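You operate a simulated robot arm through the tools that you are given. There is no shell and no other tool.

The job below is to be done with a simulated robot arm. You get a single attempt, and the scene is never put back.

JOB
Tip the scraps from bowls forty and fifty into the grey bin and nest them.
Fine: bowl forty back where it stood, bowl fifty inside it.

Only the result counts: the job must be done as asked and must still hold three seconds after the hand-in. Knocking over, shifting, dropping, spilling or breaking anything else fails it.

ROBOT AND FRAMES
A 6-joint arm with a three-finger gripper, fixed in place. Base frame: the origin is on the floor under the middle of its stand, x ahead of it, y to its left, z up. Units: mm, rad, N and s.
It reaches about 1213 mm from its shoulder. Its first joint turns from -2.897 to 2.897 rad. Payload 4.89 kg.
The TCP is the grasp point between the finger pads, 30 mm short of the fingertips. In the tool frame z runs along the fingers and y along their closing line. The gripper opens to 164 mm; its body begins 125 mm behind the TCP.
Orientation is told as [roll, pitch, yaw] about the base's x, y, z axes, in that order, counted from this pose: with the fingers straight down and closing along the base's y, the tool's x points along the base's -x, its y along +y and its z along -z.

CONTROLS
- The arm moves only by the tool nudge_tool. Its arguments are lists of equal length, an entry for each row: "turn": the turn, a rotation vector about the tool's x, y, z in units of 8 degrees (1.0 is 8 degrees), a list of three; "linear": the shift along the tool's x, y, z in units of 40 mm (1.0 is 40 mm), a list of three; "claw": the closure, from 0 (fully open) to 1 (shut). In form: {"turn": [[ax, ay, az], ...], "linear": [[dx, dy, dz], ...], "claw": [claw, ...]}. A call has 1 to 20 rows; each row shifts and turns the commanded pose from where the row before left it, along the tool's axes as they then stand. A call with a number of a shift or a turn outside -1 to 1 is refused whole. Rows are played at 5 a second. More than 50 mm and 0.15 rad between two rows, or a gripper value outside its range, and nothing of the call is played. Where a pose cannot be reached the arm comes as near as it can. A force on the tool above 40 N (or 10 N above the force at the start of the call, whichever is more), or a blocked arm, ends the call early, and 0.2 s more pass. Each finger travels about 108 mm/s and halts on what it meets, pressing with about 39 N; the grip force reading is that of the motor and also rises with nothing between the fingers. The clock runs only during rows and for 0.2 s after the last one: add rows that do not move to give the fingers time. The reply holds the time, the measured pose of the TCP, the force on the tool along the base axes, the opening and the grip force, in the units named above and with some noise, with the torque about the TCP (base axes, N m) and any sound that the robot's microphone picked up.
- Cameras (640 x 400 px; columns grow to the right, rows downward): "scene" is fixed at [220, -500.6, 1408.1]; the picture's right is [0.42, -0.91, 0.00], its down [-0.30, -0.14, -0.94] and it looks along [0.85, 0.40, -0.33] (base axes); focal length 372 px, centre (320, 200). "wrist" rides on the gripper at [76, -2, -152] in the tool frame; the picture's right is [0.02, 1.00, 0.00], its down [-0.88, 0.02, -0.47] and it looks along [-0.47, 0.01, 0.88] (tool axes); focal length 247 px, centre (320, 200). There is no depth. A picture from a camera that has moved, and an enlarged one, comes with that camera's place and axes in the base frame and with its lens.
- camera(camera): a new picture of that camera. It takes no simulated time.
- raise_lower(by): moves the trunk up (or, below 0, down) by that many mm; the arm rides with it, the base frame stays. It gives what a move gives, with no picture.
- enlarge(camera, box): a new picture of the part [left, top, right, bottom] of that camera's present view, enlarged. It takes no simulated time.
- hand_in(): hands the job in; it is judged then, once.

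Places have to be worked out from the pictures, the camera data and where the tool is seen. Open the gripper and draw the arm clear of the work before you hand the job in, unless the task says otherwise.

The tools are called after "Emit:" as a command line: name --argument value ..., lists and objects as JSON in quotes. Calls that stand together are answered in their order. nudge_tool: Moves the arm, as the interface text tells. Its arguments: {"type":"object","properties":{"turn":{"type":"array","items":{"type":"array","items":{"type":"number"}}},"linear":{"type":"array","items":{"type":"array","items":{"type":"number"}}},"claw":{"type":"array","items":{"type":"number"}}},"required":["turn","linear","claw"]} The other tools are called the same way: raise_lower (by) moves the trunk up or down; camera (camera) takes a picture; enlarge (camera, box) takes an enlarged picture of a part of a camera's view; hand_in () hands the job in.

At the start:

```text
time: 0.0
eef_pos: [633.0, -253.1, 1279.8]
tcp_rot: [0.0, 0.0, 0.0]
contact_force: [-0.1, 0.1, 0.0]
moment: [-0.02, -0.03, 0.01]
finger_gap: 164.3
grip_force: 0.0
trunk travel left (down, up): [-225.0, 165.0]
```

scene: 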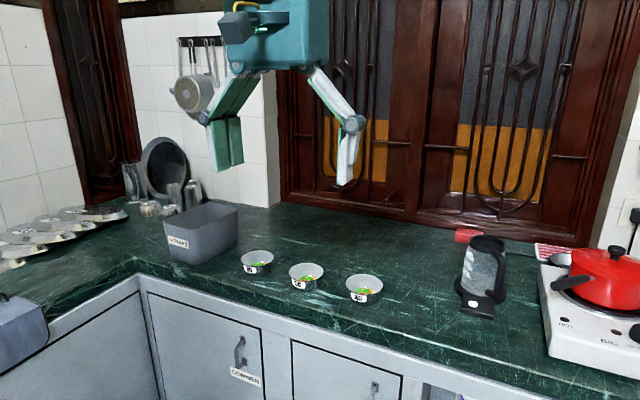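
wrist: 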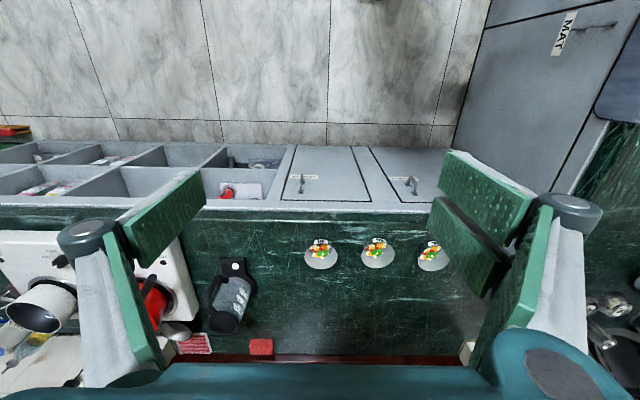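

I'll take enlarged views of the bowls and the bin to read the labels.

Emit:
enlarge --camera "scene" --box '[220, 230, 400, 320]'

Emit:
enlarge --camera "scene" --box '[120, 130, 300, 290]'

Emit:
enlarge --camera "wrist" --box '[280, 210, 480, 300]'

Emit:
enlarge --camera "scene" --box '[0, 120, 220, 400]'

```text
3.56 times, centred on (310, 275) of scene
camera zoom: at [220.0, -500.6, 1408.1], right [0.42, -0.91, 0.0], down [-0.3, -0.14, -0.94], along [0.85, 0.4, -0.33], focal length 1324 px, centre (356, -67)
```

zoom: 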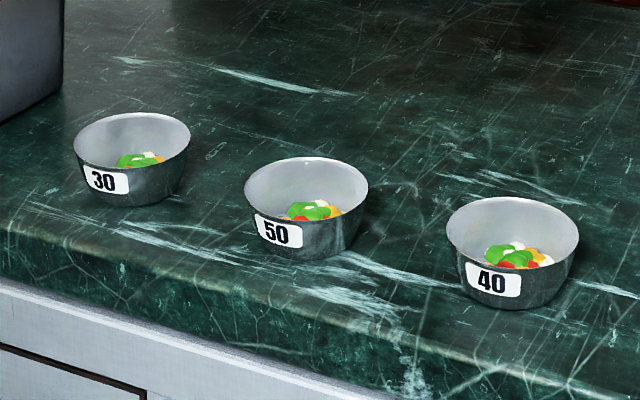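

```text
2.50 times, centred on (210, 210) of scene
camera zoom: at [220.0, -500.6, 1408.1], right [0.42, -0.91, 0.0], down [-0.3, -0.14, -0.94], along [0.85, 0.4, -0.33], focal length 931 px, centre (595, 175)
```

zoom: 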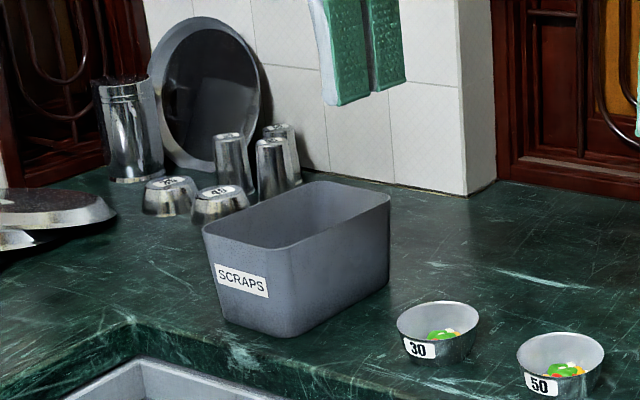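

```text
3.20 times, centred on (380, 255) of wrist
camera zoom: at [555.5, -254.9, 1433.2], right [-0.02, 1.0, 0.0], down [0.88, 0.02, 0.47], along [0.47, 0.01, -0.88], focal length 790 px, centre (128, 24)
```

zoom: 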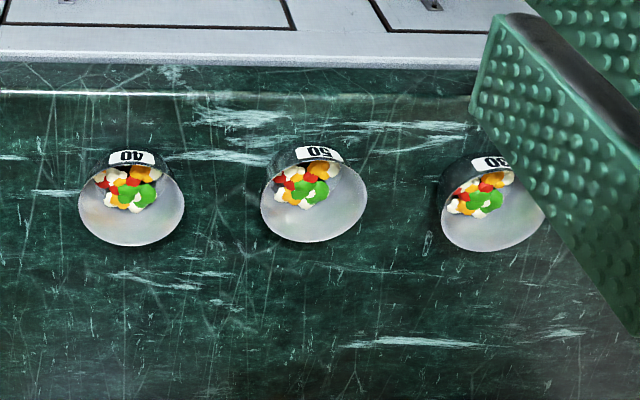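

```text
1.43 times, centred on (110, 260) of scene
camera zoom: at [220.0, -500.6, 1408.1], right [0.42, -0.91, 0.0], down [-0.3, -0.14, -0.94], along [0.85, 0.4, -0.33], focal length 532 px, centre (620, 114)
```

zoom: 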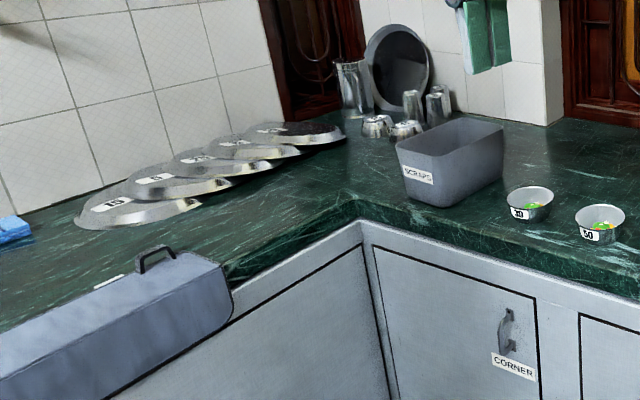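

The labels read 30, 50 and 40 from left to right in the scene view. The bin is labelled SCRAPS, and the bowls look about 100 mm across near x≈1040. I'll move the arm ahead at this height to triangulate with the wrist camera.

Emit:
nudge_tool --turn '[[0, 0, 0], [0, 0, 0], [0, 0, 0], [0, 0, 0], [0, 0, 0], [0, 0, 0], [0, 0, 0], [0, 0, 0]]' --linear '[[-1, 0, 0], [-1, 0, 0], [-1, 0, 0], [-1, 0, 0], [-1, 0, 0], [-1, 0, 0], [0, 0, 0], [0, 0, 0]]' --claw '[0, 0, 0, 0, 0, 0, 0, 0]'

Emit:
camera --camera "wrist"

Emit:
camera --camera "scene"

```text
time: 1.8
eef_pos: [873.7, -254.2, 1279.3]
tcp_rot: [0.0, -0.001, 0.0]
contact_force: [0.4, 0.4, -0.4]
moment: [0.02, 0.04, -0.02]
finger_gap: 164.2
grip_force: 0.0
trunk travel left (down, up): [-225.0, 165.0]
```

```text
taken
camera wrist: at [796.8, -255.7, 1433.0], right [-0.02, 1.0, 0.0], down [0.88, 0.02, 0.47], along [0.47, 0.01, -0.88], focal length 247 px, centre (320, 200)
```

wrist: 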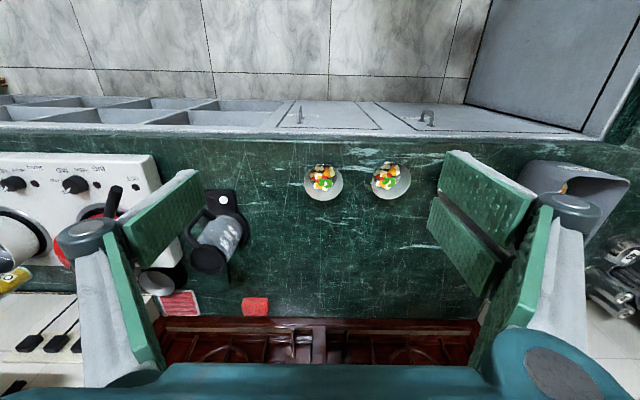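

```text
taken
```

scene: 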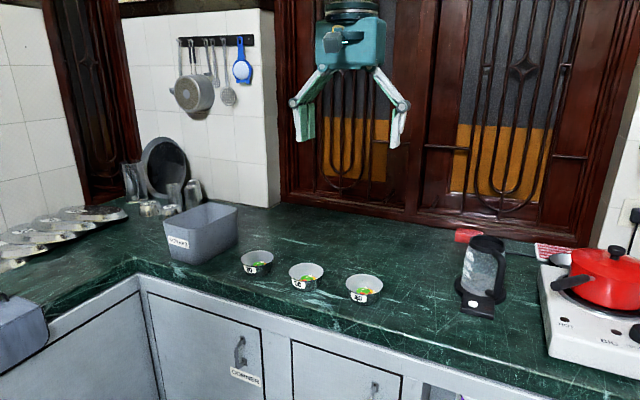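

The wrist view now shows bowls 40 and 50 well, so I'll enlarge it for precise measurement.

Emit:
enlarge --camera "wrist" --box '[290, 140, 450, 240]'

Emit:
enlarge --camera "scene" --box '[260, 240, 400, 320]'

Emit:
enlarge --camera "scene" --box '[150, 190, 290, 290]'

```text
4.00 times, centred on (370, 190) of wrist
camera zoom: at [796.8, -255.7, 1433.0], right [-0.02, 1.0, 0.0], down [0.88, 0.02, 0.47], along [0.47, 0.01, -0.88], focal length 988 px, centre (120, 240)
```

zoom: 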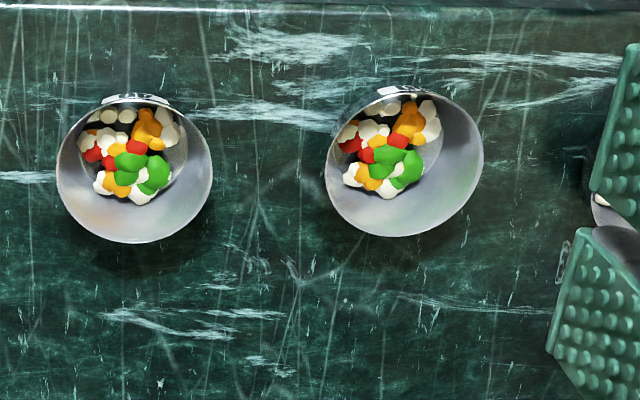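

```text
4.57 times, centred on (330, 280) of scene
camera zoom: at [220.0, -500.6, 1408.1], right [0.42, -0.91, 0.0], down [-0.3, -0.14, -0.94], along [0.85, 0.4, -0.33], focal length 1703 px, centre (274, -166)
```

zoom: 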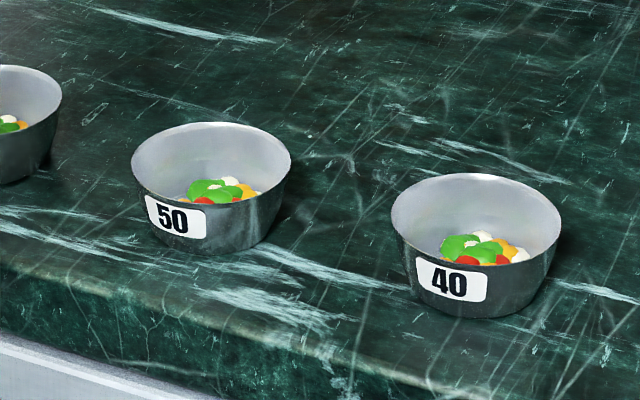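

```text
4.00 times, centred on (220, 240) of scene
camera zoom: at [220.0, -500.6, 1408.1], right [0.42, -0.91, 0.0], down [-0.3, -0.14, -0.94], along [0.85, 0.4, -0.33], focal length 1490 px, centre (720, 40)
```

zoom: 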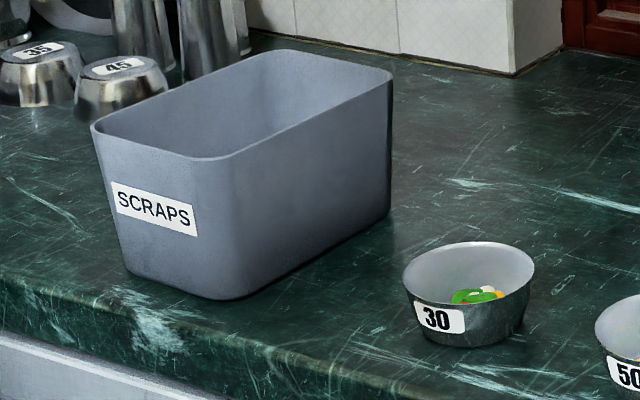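

Triangulation from the two wrist views:

| Item | Rim centre or extent (mm) | Notes |
|---|---|---|
| Bowl 40 | (1050, -241) | rim z≈861, diameter ≈99 |
| Bowl 50 | (1043, -71) | same rim |
| Counter | – | z≈815 |
| Bin | x 1000–1212, y 280–420 | rim z≈945 |

I'll go above bowl 40 with the fingers partly closed and measure again.

Emit:
nudge_tool --turn '[[0, 0, 0], [0, 0, 0], [0, 0, 0], [0, 0, 0], [0, 0, 0], [0, 0, 0], [0, 0, 0], [0, 0, 0], [0, 0, 0], [0, 0, 0], [0, 0, 0], [0, 0, 0]]' --linear '[[-0.44, 0.033, 0.75], [-0.44, 0.033, 0.75], [-0.44, 0.033, 0.75], [-0.44, 0.033, 0.75], [-0.44, 0.033, 0.75], [-0.44, 0.033, 0.75], [-0.44, 0.033, 0.75], [-0.44, 0.033, 0.75], [-0.44, 0.033, 0.75], [-0.44, 0.033, 0.75], [0, 0, 0], [0, 0, 0]]' --claw '[0.2, 0.2, 0.2, 0.2, 0.2, 0.2, 0.2, 0.2, 0.2, 0.2, 0.2, 0.2]'

Emit:
camera --camera "wrist"

Emit:
camera --camera "scene"

```text
time: 4.4
eef_pos: [1047.0, -239.4, 980.5]
tcp_rot: [-0.001, -0.001, 0.001]
contact_force: [0.7, 0.8, 0.5]
moment: [0.0, 0.07, 0.01]
finger_gap: 130.9
grip_force: 0.0
trunk travel left (down, up): [-225.0, 165.0]
```

```text
taken
camera wrist: at [970.6, -241.4, 1133.2], right [-0.02, 1.0, 0.0], down [0.88, 0.02, 0.47], along [0.47, 0.01, -0.88], focal length 247 px, centre (320, 200)
```

wrist: 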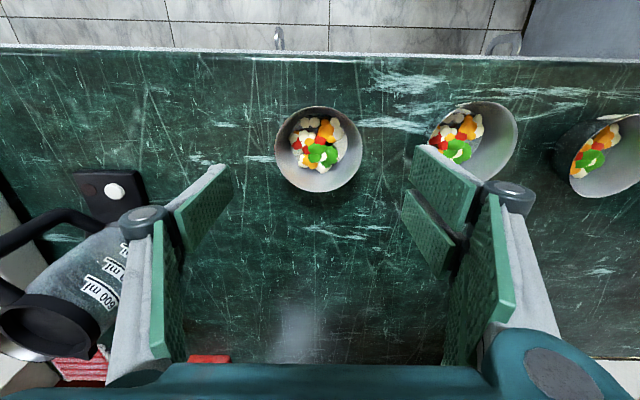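

```text
taken
```

scene: 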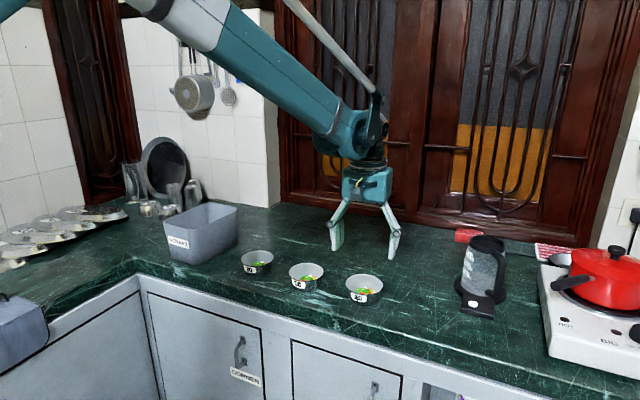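

The re-measurement agrees: bowl 40 rim centre ≈(1050.8, -241.5). I'll look at the finger geometry more closely before descending.

Emit:
enlarge --camera "wrist" --box '[240, 80, 400, 200]'

Emit:
enlarge --camera "scene" --box '[300, 150, 440, 310]'

```text
3.33 times, centred on (320, 140) of wrist
camera zoom: at [970.6, -241.4, 1133.2], right [-0.02, 1.0, 0.0], down [0.88, 0.02, 0.47], along [0.47, 0.01, -0.88], focal length 823 px, centre (320, 400)
```

zoom: 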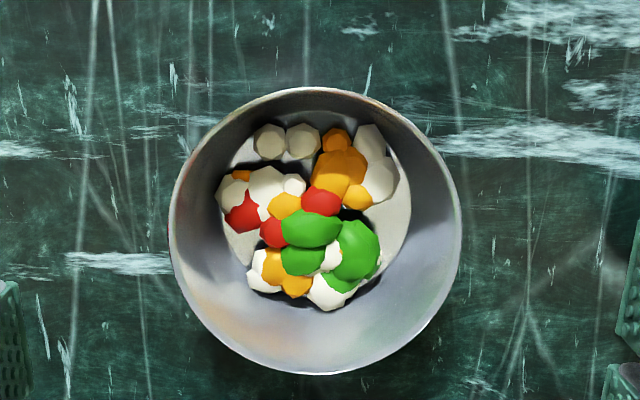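

```text
2.50 times, centred on (370, 230) of scene
camera zoom: at [220.0, -500.6, 1408.1], right [0.42, -0.91, 0.0], down [-0.3, -0.14, -0.94], along [0.85, 0.4, -0.33], focal length 931 px, centre (195, 125)
```

zoom: 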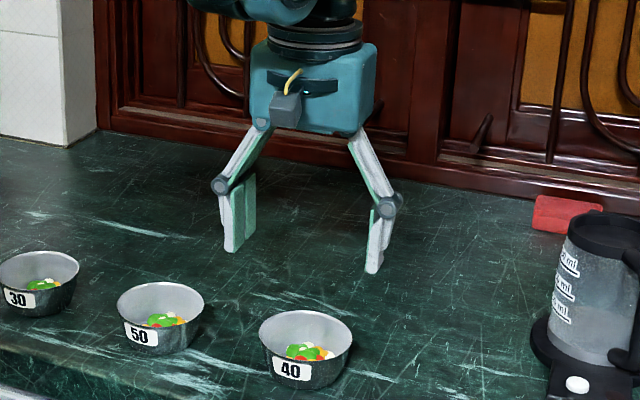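

Bowl 40's rim centre is ≈(1050.6, -241.4), and its base is about 75 mm across. I'll centre on it and descend so the fingertips end about 22 mm below the rim, still open.

Emit:
nudge_tool --turn '[[0, 0, 0], [0, 0, 0], [0, 0, 0], [0, 0, 0], [0, 0, 0], [0, 0, 0], [0, 0, 0]]' --linear '[[-0.08, -0.045, 0.3], [0, 0, 0.5], [0, 0, 0.6], [0, 0, 0.6], [0, 0, 0.5], [0, 0, 0.3], [0, 0, 0]]' --claw '[0.2, 0.2, 0.2, 0.2, 0.2, 0.2, 0.2]'

Emit:
camera --camera "wrist"

Emit:
enlarge --camera "scene" --box '[300, 190, 440, 310]'

```text
time: 6.0
eef_pos: [1049.9, -242.2, 868.5]
tcp_rot: [0.0, 0.001, 0.0]
contact_force: [0.1, -0.1, 0.5]
moment: [0.01, 0.03, 0.0]
finger_gap: 131.3
grip_force: 0.0
trunk travel left (down, up): [-225.0, 165.0]
```

```text
taken
camera wrist: at [973.7, -244.0, 1021.6], right [-0.02, 1.0, 0.0], down [0.88, 0.02, 0.47], along [0.47, 0.01, -0.88], focal length 247 px, centre (320, 200)
```

wrist: 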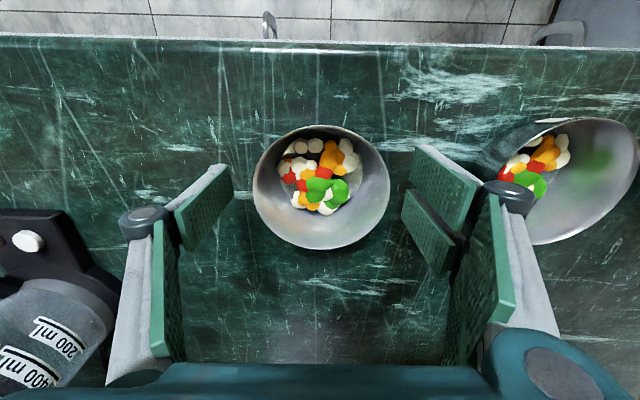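

```text
3.33 times, centred on (370, 250) of scene
camera zoom: at [220.0, -500.6, 1408.1], right [0.42, -0.91, 0.0], down [-0.3, -0.14, -0.94], along [0.85, 0.4, -0.33], focal length 1242 px, centre (153, 33)
```

zoom: 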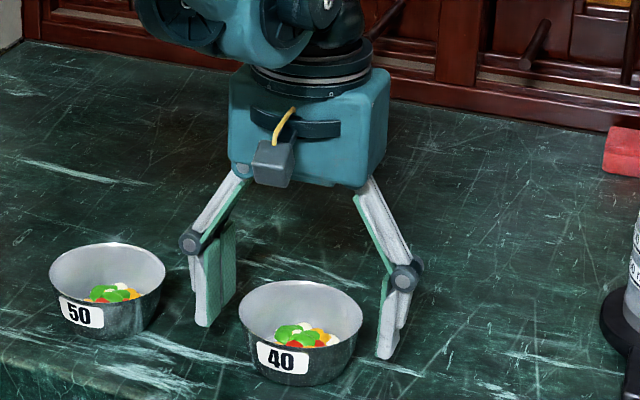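

The fingers straddle bowl 40 with its centre within about 2 mm of the TCP. I'll close on it now without moving.

Emit:
nudge_tool --turn '[[0, 0, 0], [0, 0, 0], [0, 0, 0], [0, 0, 0], [0, 0, 0]]' --linear '[[0, 0, 0], [0, 0, 0], [0, 0, 0], [0, 0, 0], [0, 0, 0]]' --claw '[0.3, 0.4, 0.5, 0.6, 0.6]'

Emit:
camera --camera "wrist"

Emit:
enlarge --camera "scene" --box '[300, 190, 440, 310]'

```text
time: 7.2
eef_pos: [1049.8, -243.1, 870.1]
tcp_rot: [-0.004, 0.0, -0.001]
contact_force: [0.1, 0.5, 4.0]
moment: [0.05, -0.03, 0.02]
finger_gap: 98.3
grip_force: 39.1
trunk travel left (down, up): [-225.0, 165.0]
```

```text
taken
camera wrist: at [973.5, -243.9, 1022.0], right [-0.02, 1.0, 0.0], down [0.88, 0.02, 0.47], along [0.47, 0.01, -0.88], focal length 247 px, centre (320, 200)
```

wrist: 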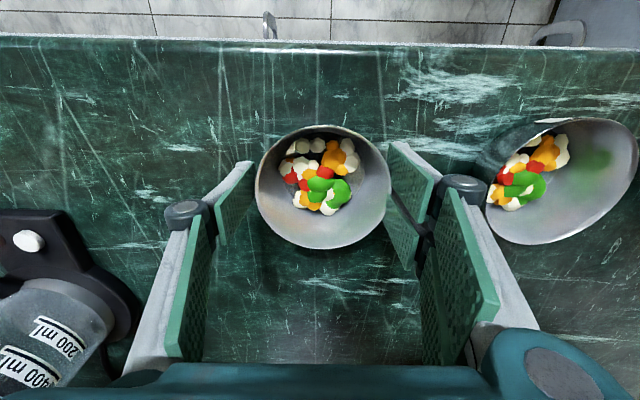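

```text
3.33 times, centred on (370, 250) of scene
camera zoom: at [220.0, -500.6, 1408.1], right [0.42, -0.91, 0.0], down [-0.3, -0.14, -0.94], along [0.85, 0.4, -0.33], focal length 1242 px, centre (153, 33)
```

zoom: 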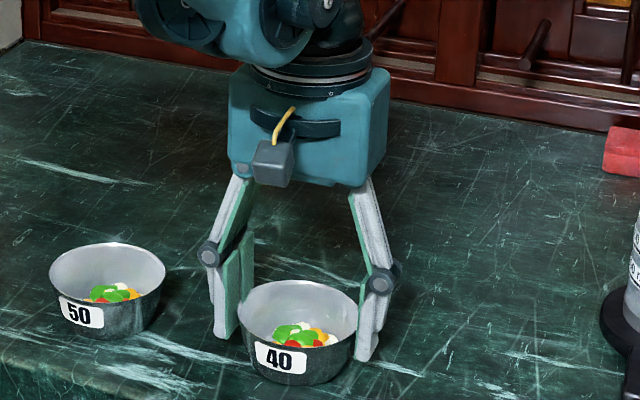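

The grip reads 39 N at a 98.3 mm gap, so the bowl is held across the rim. I'll lift it slowly a few centimetres and check that it comes up level.

Emit:
nudge_tool --turn '[[0, 0, 0], [0, 0, 0], [0, 0, 0], [0, 0, 0], [0, 0, 0], [0, 0, 0]]' --linear '[[0, 0, -0.2], [0, 0, -0.3], [0, 0, -0.4], [0, 0, -0.4], [0, 0, -0.2], [0, 0, 0]]' --claw '[0.6, 0.6, 0.6, 0.6, 0.6, 0.6]'

Emit:
camera --camera "wrist"

Emit:
enlarge --camera "scene" --box '[260, 170, 420, 310]'

```text
time: 8.6
eef_pos: [1051.5, -241.3, 928.9]
tcp_rot: [0.002, -0.001, 0.0]
contact_force: [0.4, -0.6, 0.1]
moment: [-0.02, -0.06, -0.03]
finger_gap: 98.2
grip_force: 38.9
trunk travel left (down, up): [-225.0, 165.0]
```

```text
taken
camera wrist: at [974.8, -243.3, 1081.2], right [-0.02, 1.0, 0.0], down [0.88, 0.02, 0.47], along [0.47, 0.01, -0.88], focal length 247 px, centre (320, 200)
```

wrist: 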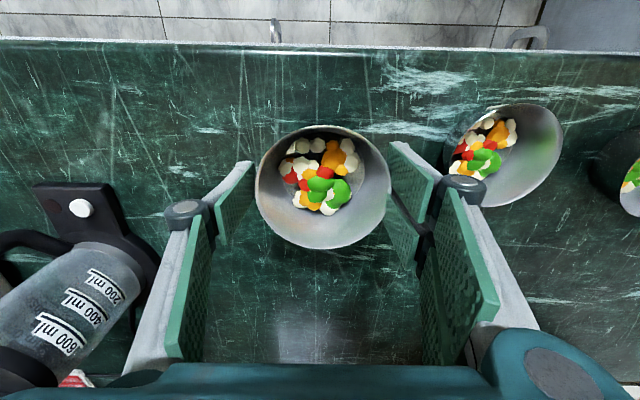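

```text
2.86 times, centred on (340, 240) of scene
camera zoom: at [220.0, -500.6, 1408.1], right [0.42, -0.91, 0.0], down [-0.3, -0.14, -0.94], along [0.85, 0.4, -0.33], focal length 1064 px, centre (263, 86)
```

zoom: 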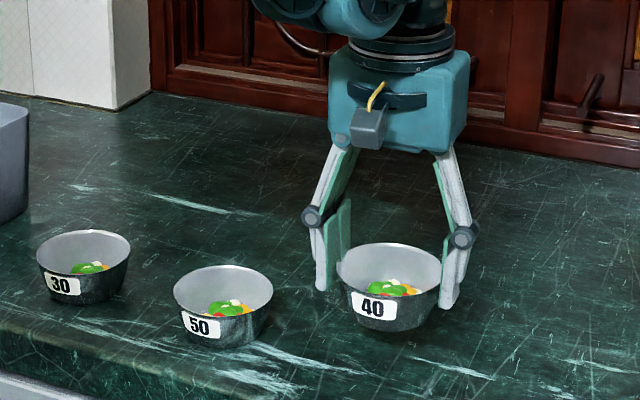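

Bowl 40 is lifted level with its food undisturbed. I'll raise it well above the bin rim and shift part-way left to view the bin.

Emit:
nudge_tool --turn '[[0, 0, 0], [0, 0, 0], [0, 0, 0], [0, 0, 0], [0, 0, 0], [0, 0, 0], [0, 0, 0], [0, 0, 0], [0, 0, 0], [0, 0, 0], [0, 0, 0], [0, 0, 0], [0, 0, 0]]' --linear '[[0, 0, -0.3], [0, 0, -0.6], [0, 0, -0.8], [0, 0, -0.8], [0, 0, -0.8], [0, 0, -0.5], [0, 0.2, -0.2], [0, 0.6, 0], [0, 0.8, 0], [0, 0.8, 0], [0, 0.6, 0], [0, 0.3, 0], [0, 0, 0]]' --claw '[0.6, 0.6, 0.6, 0.6, 0.6, 0.6, 0.6, 0.6, 0.6, 0.6, 0.6, 0.6, 0.6]'

Emit:
camera --camera "wrist"

Emit:
camera --camera "scene"

```text
time: 11.4
eef_pos: [1052.1, -108.7, 1088.2]
tcp_rot: [0.0, 0.0, 0.0]
contact_force: [0.2, 1.2, -1.6]
moment: [0.02, 0.02, 0.04]
finger_gap: 98.2
grip_force: 39.0
trunk travel left (down, up): [-225.0, 165.0]
```

```text
taken
camera wrist: at [975.5, -111.0, 1240.4], right [-0.02, 1.0, 0.0], down [0.88, 0.02, 0.47], along [0.47, 0.01, -0.88], focal length 247 px, centre (320, 200)
```

wrist: 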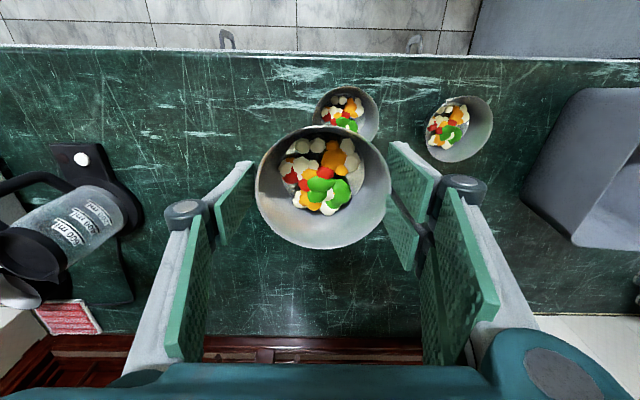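

```text
taken
```

scene: 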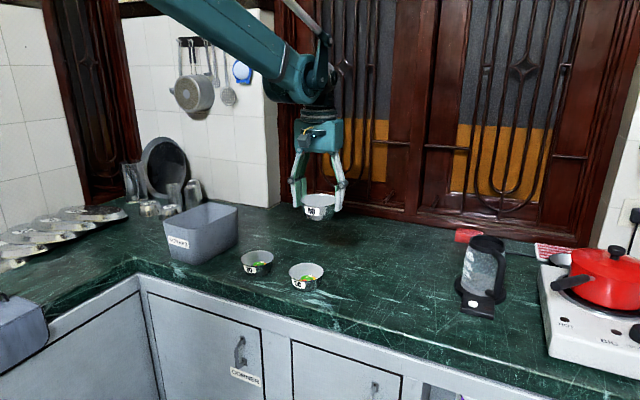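

I'll zoom in on the bin in the wrist view.

Emit:
enlarge --camera "wrist" --box '[480, 60, 640, 280]'

```text
1.82 times, centred on (560, 170) of wrist
camera zoom: at [975.5, -111.0, 1240.4], right [-0.02, 1.0, 0.0], down [0.88, 0.02, 0.47], along [0.47, 0.01, -0.88], focal length 449 px, centre (-116, 254)
```

zoom: 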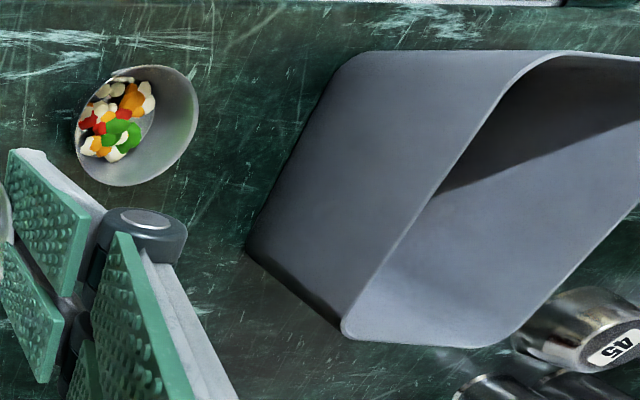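

Corrected bin rim from the two views: x≈990–1195, y≈267–400, z≈954. I'll carry bowl 40 level across to y≈335 at z≈1150, passing high over bowls 50 and 30.

Emit:
nudge_tool --turn '[[0, 0, 0], [0, 0, 0], [0, 0, 0], [0, 0, 0], [0, 0, 0], [0, 0, 0], [0, 0, 0], [0, 0, 0], [0, 0, 0], [0, 0, 0], [0, 0, 0], [0, 0, 0], [0, 0, 0], [0, 0, 0], [0, 0, 0], [0, 0, 0]]' --linear '[[0, 0.3, -0.15], [0, 0.6, -0.15], [0, 0.8, -0.15], [0, 0.9, -0.15], [0, 0.9, -0.15], [0, 0.9, -0.15], [0, 0.9, -0.15], [0, 0.9, -0.15], [0, 0.9, -0.15], [0, 0.9, -0.1], [0, 0.9, -0.1], [0, 0.9, 0], [0, 0.7, 0], [0, 0.4, 0], [0, 0.15, 0], [0, 0, 0]]' --claw '[0.6, 0.6, 0.6, 0.6, 0.6, 0.6, 0.6, 0.6, 0.6, 0.6, 0.6, 0.6, 0.6, 0.6, 0.6, 0.6]'

Emit:
camera --camera "wrist"

Emit:
camera --camera "scene"

```text
time: 14.8
eef_pos: [1050.2, 332.1, 1149.9]
tcp_rot: [0.001, 0.002, -0.001]
contact_force: [-0.1, 0.4, -1.0]
moment: [-0.02, 0.0, 0.02]
finger_gap: 97.9
grip_force: 38.8
trunk travel left (down, up): [-225.0, 165.0]
```

```text
taken
camera wrist: at [974.1, 330.4, 1302.8], right [-0.02, 1.0, 0.0], down [0.88, 0.02, 0.47], along [0.47, 0.01, -0.88], focal length 247 px, centre (320, 200)
```

wrist: 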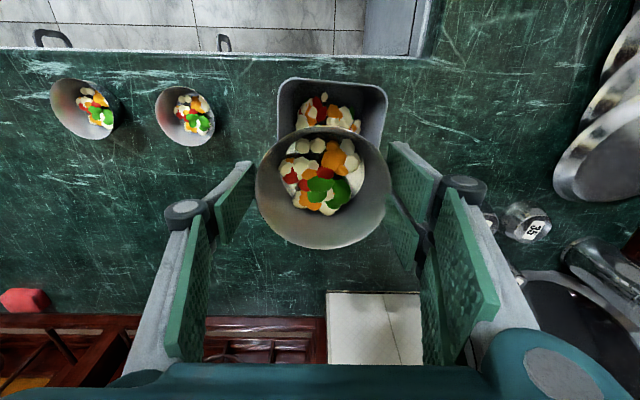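

```text
taken
```

scene: 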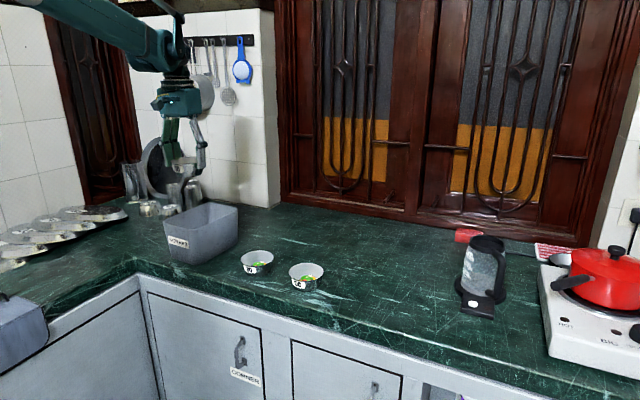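

Bowl 40 is over the near part of the bin, which already holds scraps; its centre is ≈(1092, 340). I'll tilt 40° forward, which should still keep the food in, and shift about 45 mm outward.

Emit:
nudge_tool --turn '[[0, -0.5, 0], [0, -1, 0], [0, -1, 0], [0, -1, 0], [0, -1, 0], [0, -0.5, 0], [0, 0, 0], [0, 0, 0], [0, 0, 0], [0, 0, 0]]' --linear '[[0, 0, 0], [0, 0, 0], [0, 0, 0], [0, 0, 0], [0, 0, 0], [0, 0, 0], [-0.3, 0.06, 0.25], [-0.38, 0.08, 0.32], [-0.18, 0.06, 0.15], [0, 0, 0]]' --claw '[0.6, 0.6, 0.6, 0.6, 0.6, 0.6, 0.6, 0.6, 0.6, 0.6]'

Emit:
camera --camera "wrist"

Emit:
camera --camera "scene"

```text
time: 17.0
eef_pos: [1096.1, 340.4, 1149.4]
tcp_rot: [-0.001, -0.698, 0.0]
contact_force: [0.9, 0.6, -1.4]
moment: [0.0, 0.02, 0.02]
finger_gap: 98.0
grip_force: 39.0
trunk travel left (down, up): [-225.0, 165.0]
```

```text
taken
camera wrist: at [940.3, 338.8, 1217.6], right [-0.02, 1.0, -0.01], down [0.37, 0.02, 0.93], along [0.93, 0.01, -0.37], focal length 247 px, centre (320, 200)
```

wrist: 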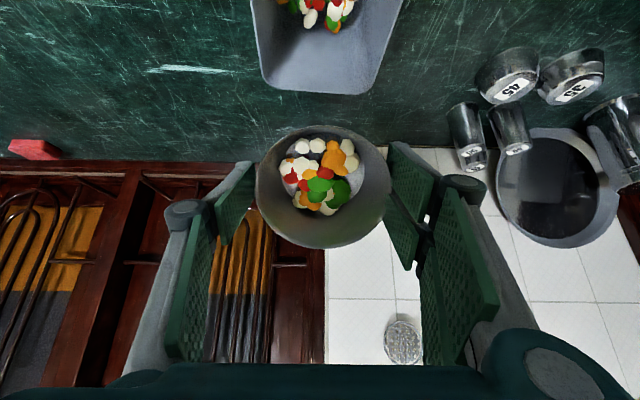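

```text
taken
```

scene: 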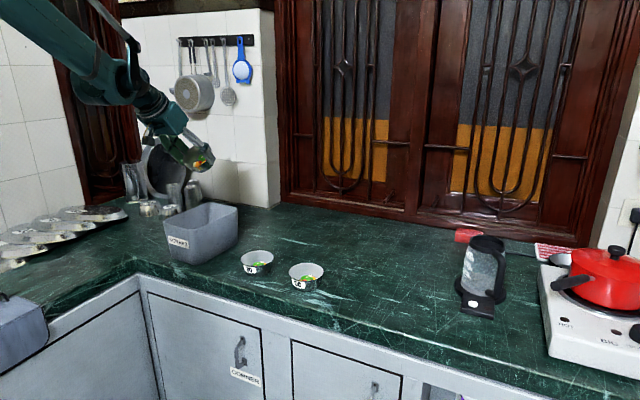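

The bowl still holds its food at 40°, and the bin centre is confirmed at ≈(1094, 340). I'll continue the tilt to about 116° to pour, with the lip over the bin centre, and then hold.

Emit:
nudge_tool --turn '[[0, -0.6, 0], [0, -1, 0], [0, -1, 0], [0, -1, 0], [0, -1, 0], [0, -0.8, 0], [0, -0.7, 0], [0, -0.7, 0], [0, -0.7, 0], [0, -0.7, 0], [0, -0.7, 0], [0, -0.6, 0], [0, 0, 0], [0, 0, 0], [0, 0, 0]]' --linear '[[-0.19, 0, 0.16], [0, 0, 0], [0, 0, 0], [0, 0, 0], [0, 0, 0], [0, 0, 0], [0, 0, 0], [0, 0, 0], [0, 0, 0], [0, 0, 0], [0, 0, 0], [0, 0, 0], [0, 0, 0], [0, 0, 0], [0, 0, 0]]' --claw '[0.6, 0.6, 0.6, 0.6, 0.6, 0.6, 0.6, 0.6, 0.6, 0.6, 0.6, 0.6, 0.6, 0.6, 0.6]'

Emit:
camera --camera "wrist"

Emit:
camera --camera "scene"

```text
time: 20.2
eef_pos: [1105.5, 340.0, 1150.9]
tcp_rot: [-3.141, -1.117, 3.142]
contact_force: [-1.2, -0.5, -0.8]
moment: [-0.01, 0.04, -0.02]
finger_gap: 98.2
grip_force: 38.9
trunk travel left (down, up): [-225.0, 165.0]
```

```text
taken
camera wrist: at [1002.4, 338.1, 1015.4], right [0.01, 1.0, -0.02], down [-0.81, 0.02, 0.58], along [0.58, 0.01, 0.81], focal length 247 px, centre (320, 200)
```

wrist: 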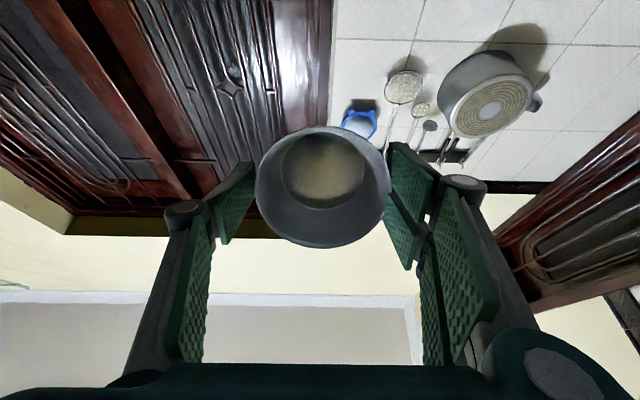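

```text
taken
```

scene: 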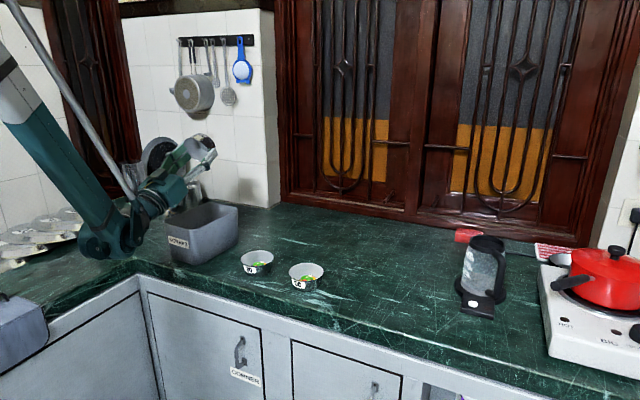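

The bowl looks empty. I'll zoom in to check the bowl, the bin and the surroundings for stray bits.

Emit:
enlarge --camera "wrist" --box '[240, 110, 410, 260]'

Emit:
enlarge --camera "scene" --box '[100, 120, 300, 300]'

```text
2.67 times, centred on (325, 185) of wrist
camera zoom: at [1002.4, 338.1, 1015.4], right [0.01, 1.0, -0.02], down [-0.81, 0.02, 0.58], along [0.58, 0.01, 0.81], focal length 659 px, centre (307, 240)
```

zoom: 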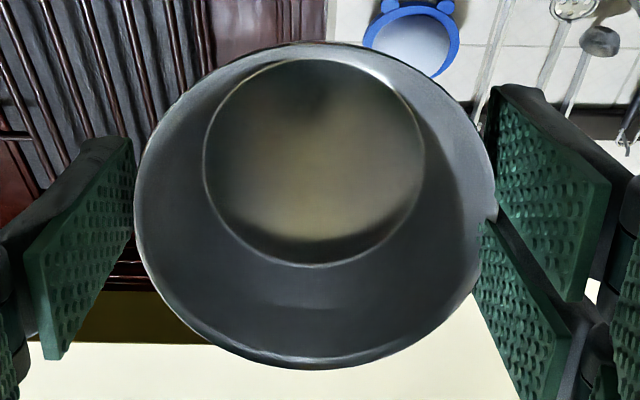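

```text
2.22 times, centred on (200, 210) of scene
camera zoom: at [220.0, -500.6, 1408.1], right [0.42, -0.91, 0.0], down [-0.3, -0.14, -0.94], along [0.85, 0.4, -0.33], focal length 828 px, centre (587, 178)
```

zoom: 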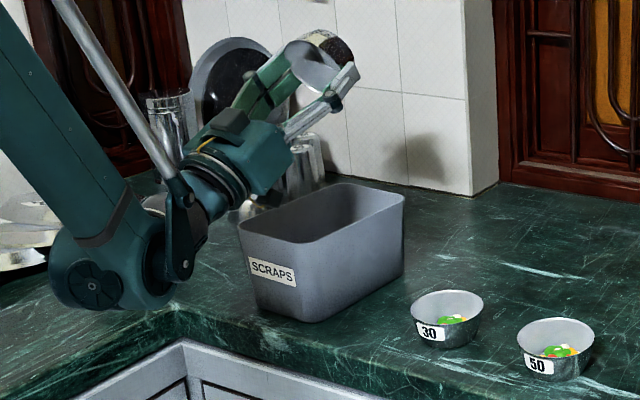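

Bowl 40 is empty and the counter around the bin looks clean. I'll reverse the tilt and shift exactly.

Emit:
nudge_tool --turn '[[0, 0.5, 0], [0, 1, 0], [0, 1, 0], [0, 1, 0], [0, 1, 0], [0, 1, 0], [0, 1, 0], [0, 1, 0], [0, 1, 0], [0, 1, 0], [0, 0, 0], [0, 0, 0], [0, 0, 0], [0, 1, 0], [0, 1, 0], [0, 1, 0], [0, 1, 0], [0, 0.7, 0], [0, 0.3, 0], [0, 0, 0]]' --linear '[[0, 0, 0], [0, 0, 0], [0, 0, 0], [0, 0, 0], [0, 0, 0], [0, 0, 0], [0, 0, 0], [0, 0, 0], [0, 0, 0], [0, 0, 0], [0.37, -0.06, -0.31], [0.38, -0.08, -0.32], [0.3, -0.06, -0.25], [0, 0, 0], [0, 0, 0], [0, 0, 0], [0, 0, 0], [0, 0, 0], [0, 0, 0], [0, 0, 0]]' --claw '[0.6, 0.6, 0.6, 0.6, 0.6, 0.6, 0.6, 0.6, 0.6, 0.6, 0.6, 0.6, 0.6, 0.6, 0.6, 0.6, 0.6, 0.6, 0.6, 0.6]'

Emit:
camera --camera "wrist"

Emit:
camera --camera "scene"

```text
time: 24.4
eef_pos: [1051.6, 331.5, 1150.6]
tcp_rot: [0.0, 0.0, 0.001]
contact_force: [-0.2, 0.4, -0.6]
moment: [0.03, 0.02, -0.03]
finger_gap: 98.3
grip_force: 39.3
trunk travel left (down, up): [-225.0, 165.0]
```

```text
taken
camera wrist: at [975.1, 330.4, 1303.1], right [-0.02, 1.0, 0.0], down [0.88, 0.02, 0.47], along [0.47, 0.01, -0.88], focal length 247 px, centre (320, 200)
```

wrist: 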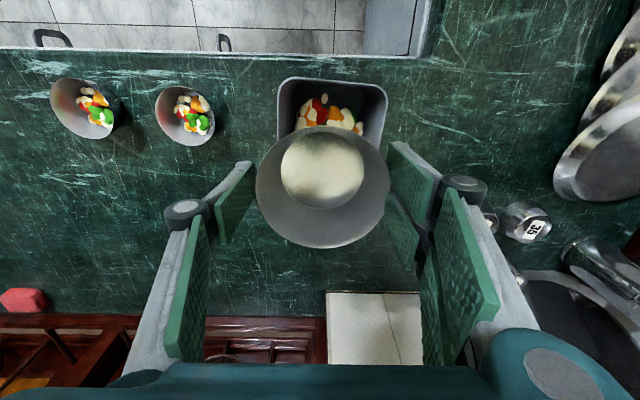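

```text
taken
```

scene: 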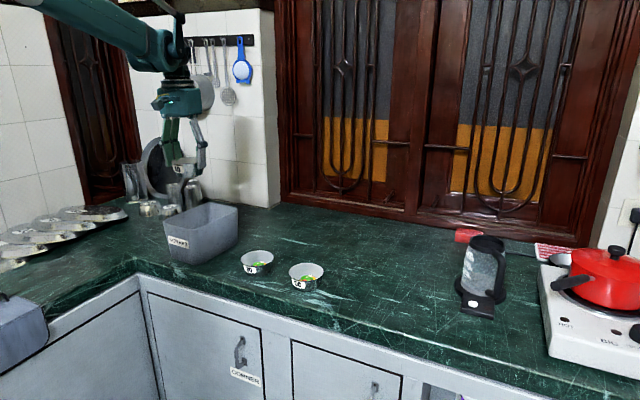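

The bowl is upright again. I'll carry it back along the reversed path to above its original spot.

Emit:
nudge_tool --turn '[[0, 0, 0], [0, 0, 0], [0, 0, 0], [0, 0, 0], [0, 0, 0], [0, 0, 0], [0, 0, 0], [0, 0, 0], [0, 0, 0], [0, 0, 0], [0, 0, 0], [0, 0, 0], [0, 0, 0], [0, 0, 0], [0, 0, 0], [0, 0, 0], [0, 0, 0], [0, 0, 0], [0, 0, 0]]' --linear '[[0, -0.4, 0], [0, -0.8, 0], [0, -1, 0], [0, -1, 0], [0, -1, 0], [0, -1, 0], [0, -1, 0], [0, -1, 0], [0, -1, 0], [0, -1, 0], [0, -1, 0], [0, -1, 0.25], [0, -1, 0.3], [0, -1, 0.3], [0, -0.7, 0.3], [0, -0.35, 0.4], [0, -0.1, 0], [0, 0, 0], [0, 0, 0]]' --claw '[0.6, 0.6, 0.6, 0.6, 0.6, 0.6, 0.6, 0.6, 0.6, 0.6, 0.6, 0.6, 0.6, 0.6, 0.6, 0.6, 0.6, 0.6, 0.6]'

Emit:
camera --camera "wrist"

```text
time: 28.4
eef_pos: [1051.8, -241.9, 1089.3]
tcp_rot: [-0.001, 0.001, -0.001]
contact_force: [0.0, 1.4, -1.0]
moment: [0.01, -0.07, 0.03]
finger_gap: 98.3
grip_force: 39.0
trunk travel left (down, up): [-225.0, 165.0]
```

```text
taken
camera wrist: at [975.3, -244.6, 1241.7], right [-0.02, 1.0, 0.0], down [0.88, 0.02, 0.47], along [0.47, 0.01, -0.88], focal length 247 px, centre (320, 200)
```

wrist: 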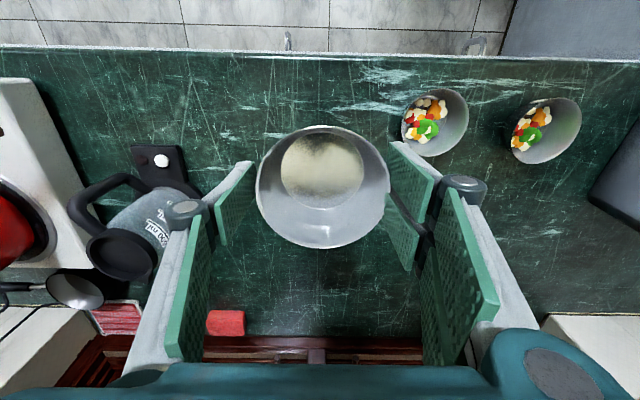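

Bowl 40 is above its spot at (1051.8, -241.9). I'll descend gently, easing off at the end.

Emit:
nudge_tool --turn '[[0, 0, 0], [0, 0, 0], [0, 0, 0], [0, 0, 0], [0, 0, 0], [0, 0, 0], [0, 0, 0], [0, 0, 0], [0, 0, 0], [0, 0, 0], [0, 0, 0]]' --linear '[[0, 0, 0.4], [0, 0, 0.8], [0, 0, 0.8], [0, 0, 0.8], [0, 0, 0.8], [0, 0, 0.7], [0, 0, 0.6], [0, 0, 0.3], [0, 0, 0.15], [0, 0, 0.08], [0, 0, 0]]' --claw '[0.6, 0.6, 0.6, 0.6, 0.6, 0.6, 0.6, 0.6, 0.6, 0.6, 0.6]'

Emit:
enlarge --camera "scene" --box '[260, 190, 440, 310]'

```text
time: 30.8
eef_pos: [1050.2, -241.0, 872.0]
tcp_rot: [0.002, 0.001, 0.0]
contact_force: [1.1, 0.6, 1.7]
moment: [0.06, -0.01, -0.04]
finger_gap: 98.2
grip_force: 38.9
trunk travel left (down, up): [-225.0, 165.0]
```

```text
3.33 times, centred on (350, 250) of scene
camera zoom: at [220.0, -500.6, 1408.1], right [0.42, -0.91, 0.0], down [-0.3, -0.14, -0.94], along [0.85, 0.4, -0.33], focal length 1242 px, centre (220, 33)
```

zoom: 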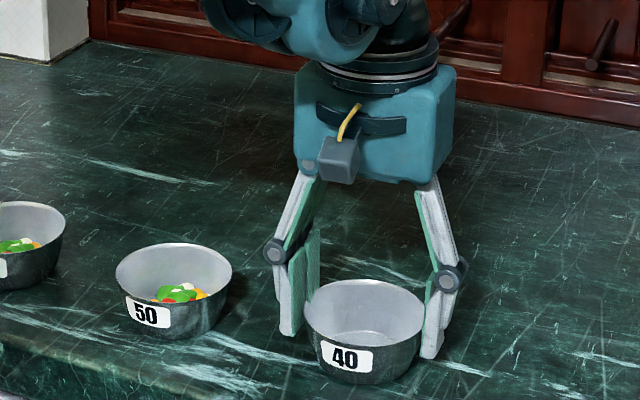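

The force is just starting to rise at z≈870, close to the pick-up height. I'll ease down a couple more millimetres to confirm contact.

Emit:
nudge_tool --turn '[[0, 0, 0], [0, 0, 0], [0, 0, 0]]' --linear '[[0, 0, 0.03], [0, 0, 0], [0, 0, 0]]' --claw '[0.6, 0.6, 0.6]'

```text
time: 31.6
eef_pos: [1050.7, -240.3, 872.2]
tcp_rot: [0.001, 0.0, 0.002]
contact_force: [-1.9, 3.0, 13.2]
moment: [0.75, 0.09, 0.13]
finger_gap: 98.2
grip_force: 39.4
trunk travel left (down, up): [-225.0, 165.0]
```

The 13 N upward force shows the bowl is seated on the counter. I'll open the fingers in place.

Emit:
nudge_tool --turn '[[0, 0, 0], [0, 0, 0], [0, 0, 0], [0, 0, 0], [0, 0, 0]]' --linear '[[0, 0, -0.03], [0, 0, 0], [0, 0, 0], [0, 0, 0], [0, 0, 0]]' --claw '[0.6, 0.36, 0.3, 0.2, 0.2]'

Emit:
camera --camera "wrist"

Emit:
enlarge --camera "scene" --box '[260, 190, 440, 310]'

```text
time: 32.8
eef_pos: [1050.4, -241.1, 870.4]
tcp_rot: [-0.001, 0.0, 0.0]
contact_force: [-0.5, -0.3, -0.1]
moment: [0.02, -0.01, -0.05]
finger_gap: 131.2
grip_force: 0.0
trunk travel left (down, up): [-225.0, 165.0]
```

```text
taken
camera wrist: at [974.4, -243.5, 1024.0], right [-0.02, 1.0, 0.0], down [0.88, 0.02, 0.47], along [0.47, 0.01, -0.88], focal length 247 px, centre (320, 200)
```

wrist: 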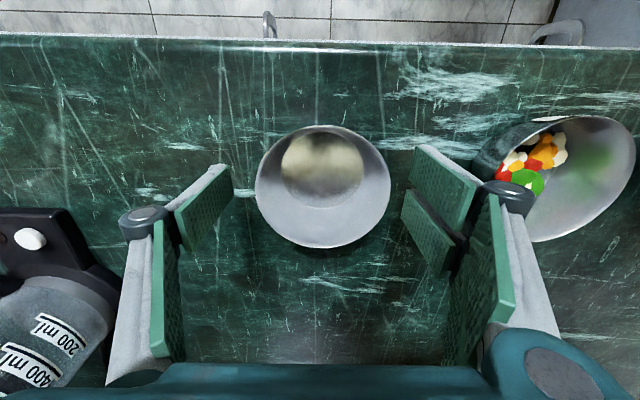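

```text
3.33 times, centred on (350, 250) of scene
camera zoom: at [220.0, -500.6, 1408.1], right [0.42, -0.91, 0.0], down [-0.3, -0.14, -0.94], along [0.85, 0.4, -0.33], focal length 1242 px, centre (220, 33)
```

zoom: 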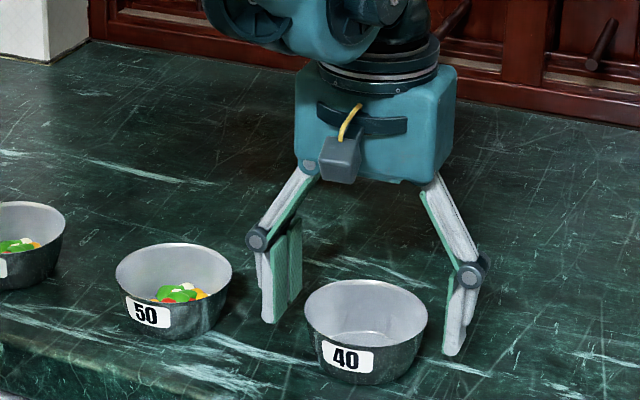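

Bowl 40 is back at its place within about 1 mm, and it is empty. I'll rise and move above bowl 50, near (1043, -71).

Emit:
nudge_tool --turn '[[0, 0, 0], [0, 0, 0], [0, 0, 0], [0, 0, 0], [0, 0, 0], [0, 0, 0], [0, 0, 0], [0, 0, 0], [0, 0, 0], [0, 0, 0], [0, 0, 0], [0, 0, 0]]' --linear '[[0, 0, -0.4], [0, 0, -0.8], [0, 0, -0.8], [0, 0, -0.8], [0, 0, 0], [0.05, 0.5, 0], [0.05, 1, 0], [0.05, 1, 0], [0.05, 1, 0], [0, 0.75, 0], [0, 0, 0], [0, 0, 0]]' --claw '[0.2, 0.2, 0.2, 0.2, 0.2, 0.2, 0.2, 0.2, 0.2, 0.2, 0.2, 0.2]'

Emit:
camera --camera "wrist"

Emit:
enlarge --camera "wrist" --box '[240, 80, 400, 200]'

Emit:
camera --camera "scene"

```text
time: 35.4
eef_pos: [1042.4, -71.5, 983.2]
tcp_rot: [0.0, -0.001, -0.001]
contact_force: [-1.3, 0.5, 0.5]
moment: [-0.05, -0.01, 0.04]
finger_gap: 131.4
grip_force: 0.0
trunk travel left (down, up): [-225.0, 165.0]
```

```text
taken
camera wrist: at [965.0, -74.2, 1136.8], right [-0.02, 1.0, 0.0], down [0.88, 0.02, 0.47], along [0.47, 0.01, -0.88], focal length 247 px, centre (320, 200)
```

wrist: 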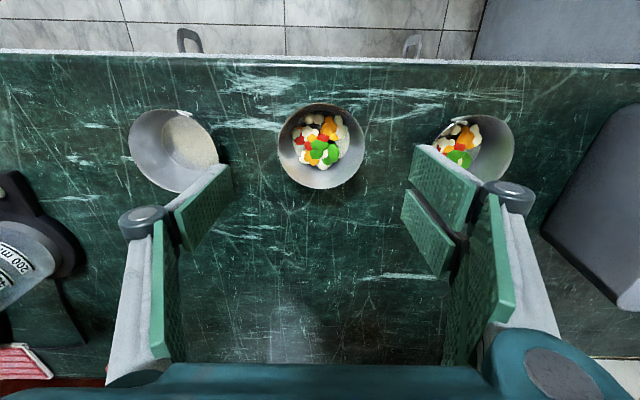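

```text
3.33 times, centred on (320, 140) of wrist
camera zoom: at [965.0, -74.2, 1136.8], right [-0.02, 1.0, 0.0], down [0.88, 0.02, 0.47], along [0.47, 0.01, -0.88], focal length 823 px, centre (320, 400)
```

zoom: 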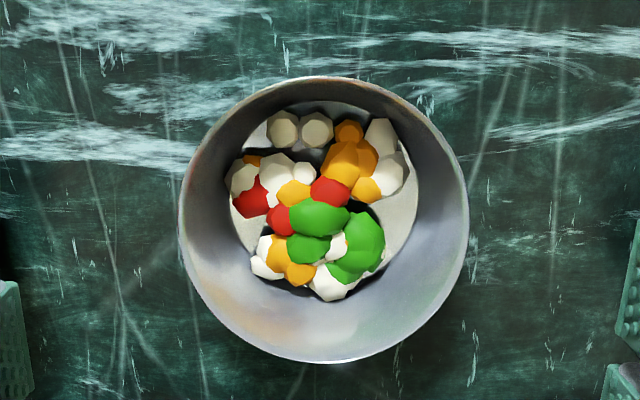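

```text
taken
```

scene: 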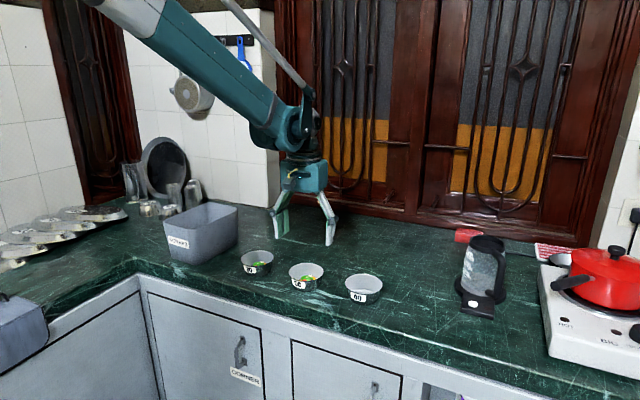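

Bowl 50's rim centre (1041.8, -70.9) matches the TCP. For nesting I need a shallow grip, so I'll descend until the fingertips are only about 12 mm below the rim (TCP z≈879.5).

Emit:
nudge_tool --turn '[[0, 0, 0], [0, 0, 0], [0, 0, 0], [0, 0, 0], [0, 0, 0], [0, 0, 0], [0, 0, 0], [0, 0, 0]]' --linear '[[0, 0.01, 0.3], [0, 0, 0.6], [0, 0, 0.7], [0, 0, 0.6], [0, 0, 0.3], [0, 0, 0.08], [0, 0, 0], [0, 0, 0]]' --claw '[0.2, 0.2, 0.2, 0.2, 0.2, 0.2, 0.2, 0.2]'

Emit:
camera --camera "wrist"

Emit:
enlarge --camera "scene" --box '[250, 220, 370, 310]'

```text
time: 37.2
eef_pos: [1041.7, -71.2, 881.0]
tcp_rot: [-0.001, -0.002, 0.001]
contact_force: [-0.5, 0.0, -0.3]
moment: [-0.02, 0.02, 0.02]
finger_gap: 131.1
grip_force: 0.0
trunk travel left (down, up): [-225.0, 165.0]
```

```text
taken
camera wrist: at [966.1, -73.0, 1032.8], right [-0.02, 1.0, 0.0], down [0.88, 0.02, 0.47], along [0.47, 0.01, -0.88], focal length 247 px, centre (320, 200)
```

wrist: 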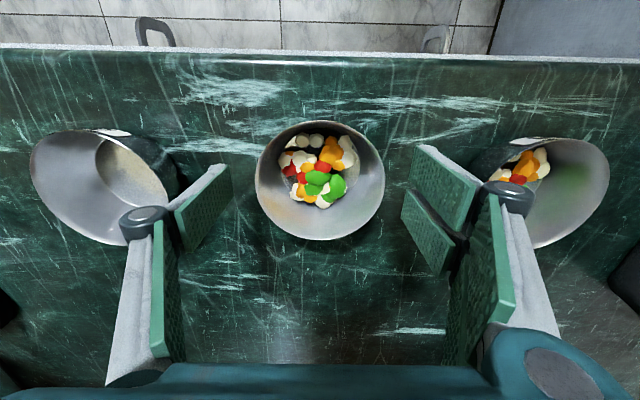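

```text
4.44 times, centred on (310, 265) of scene
camera zoom: at [220.0, -500.6, 1408.1], right [0.42, -0.91, 0.0], down [-0.3, -0.14, -0.94], along [0.85, 0.4, -0.33], focal length 1655 px, centre (364, -89)
```

zoom: 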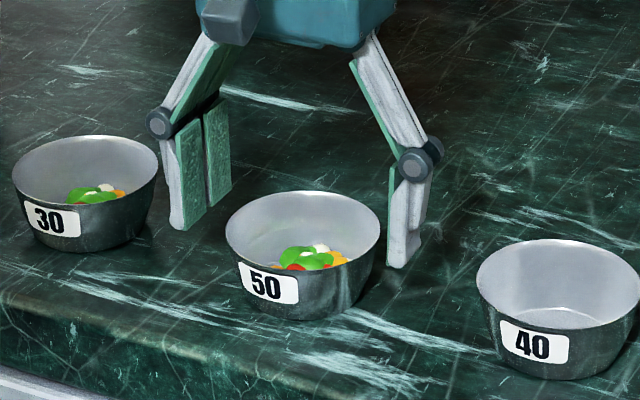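

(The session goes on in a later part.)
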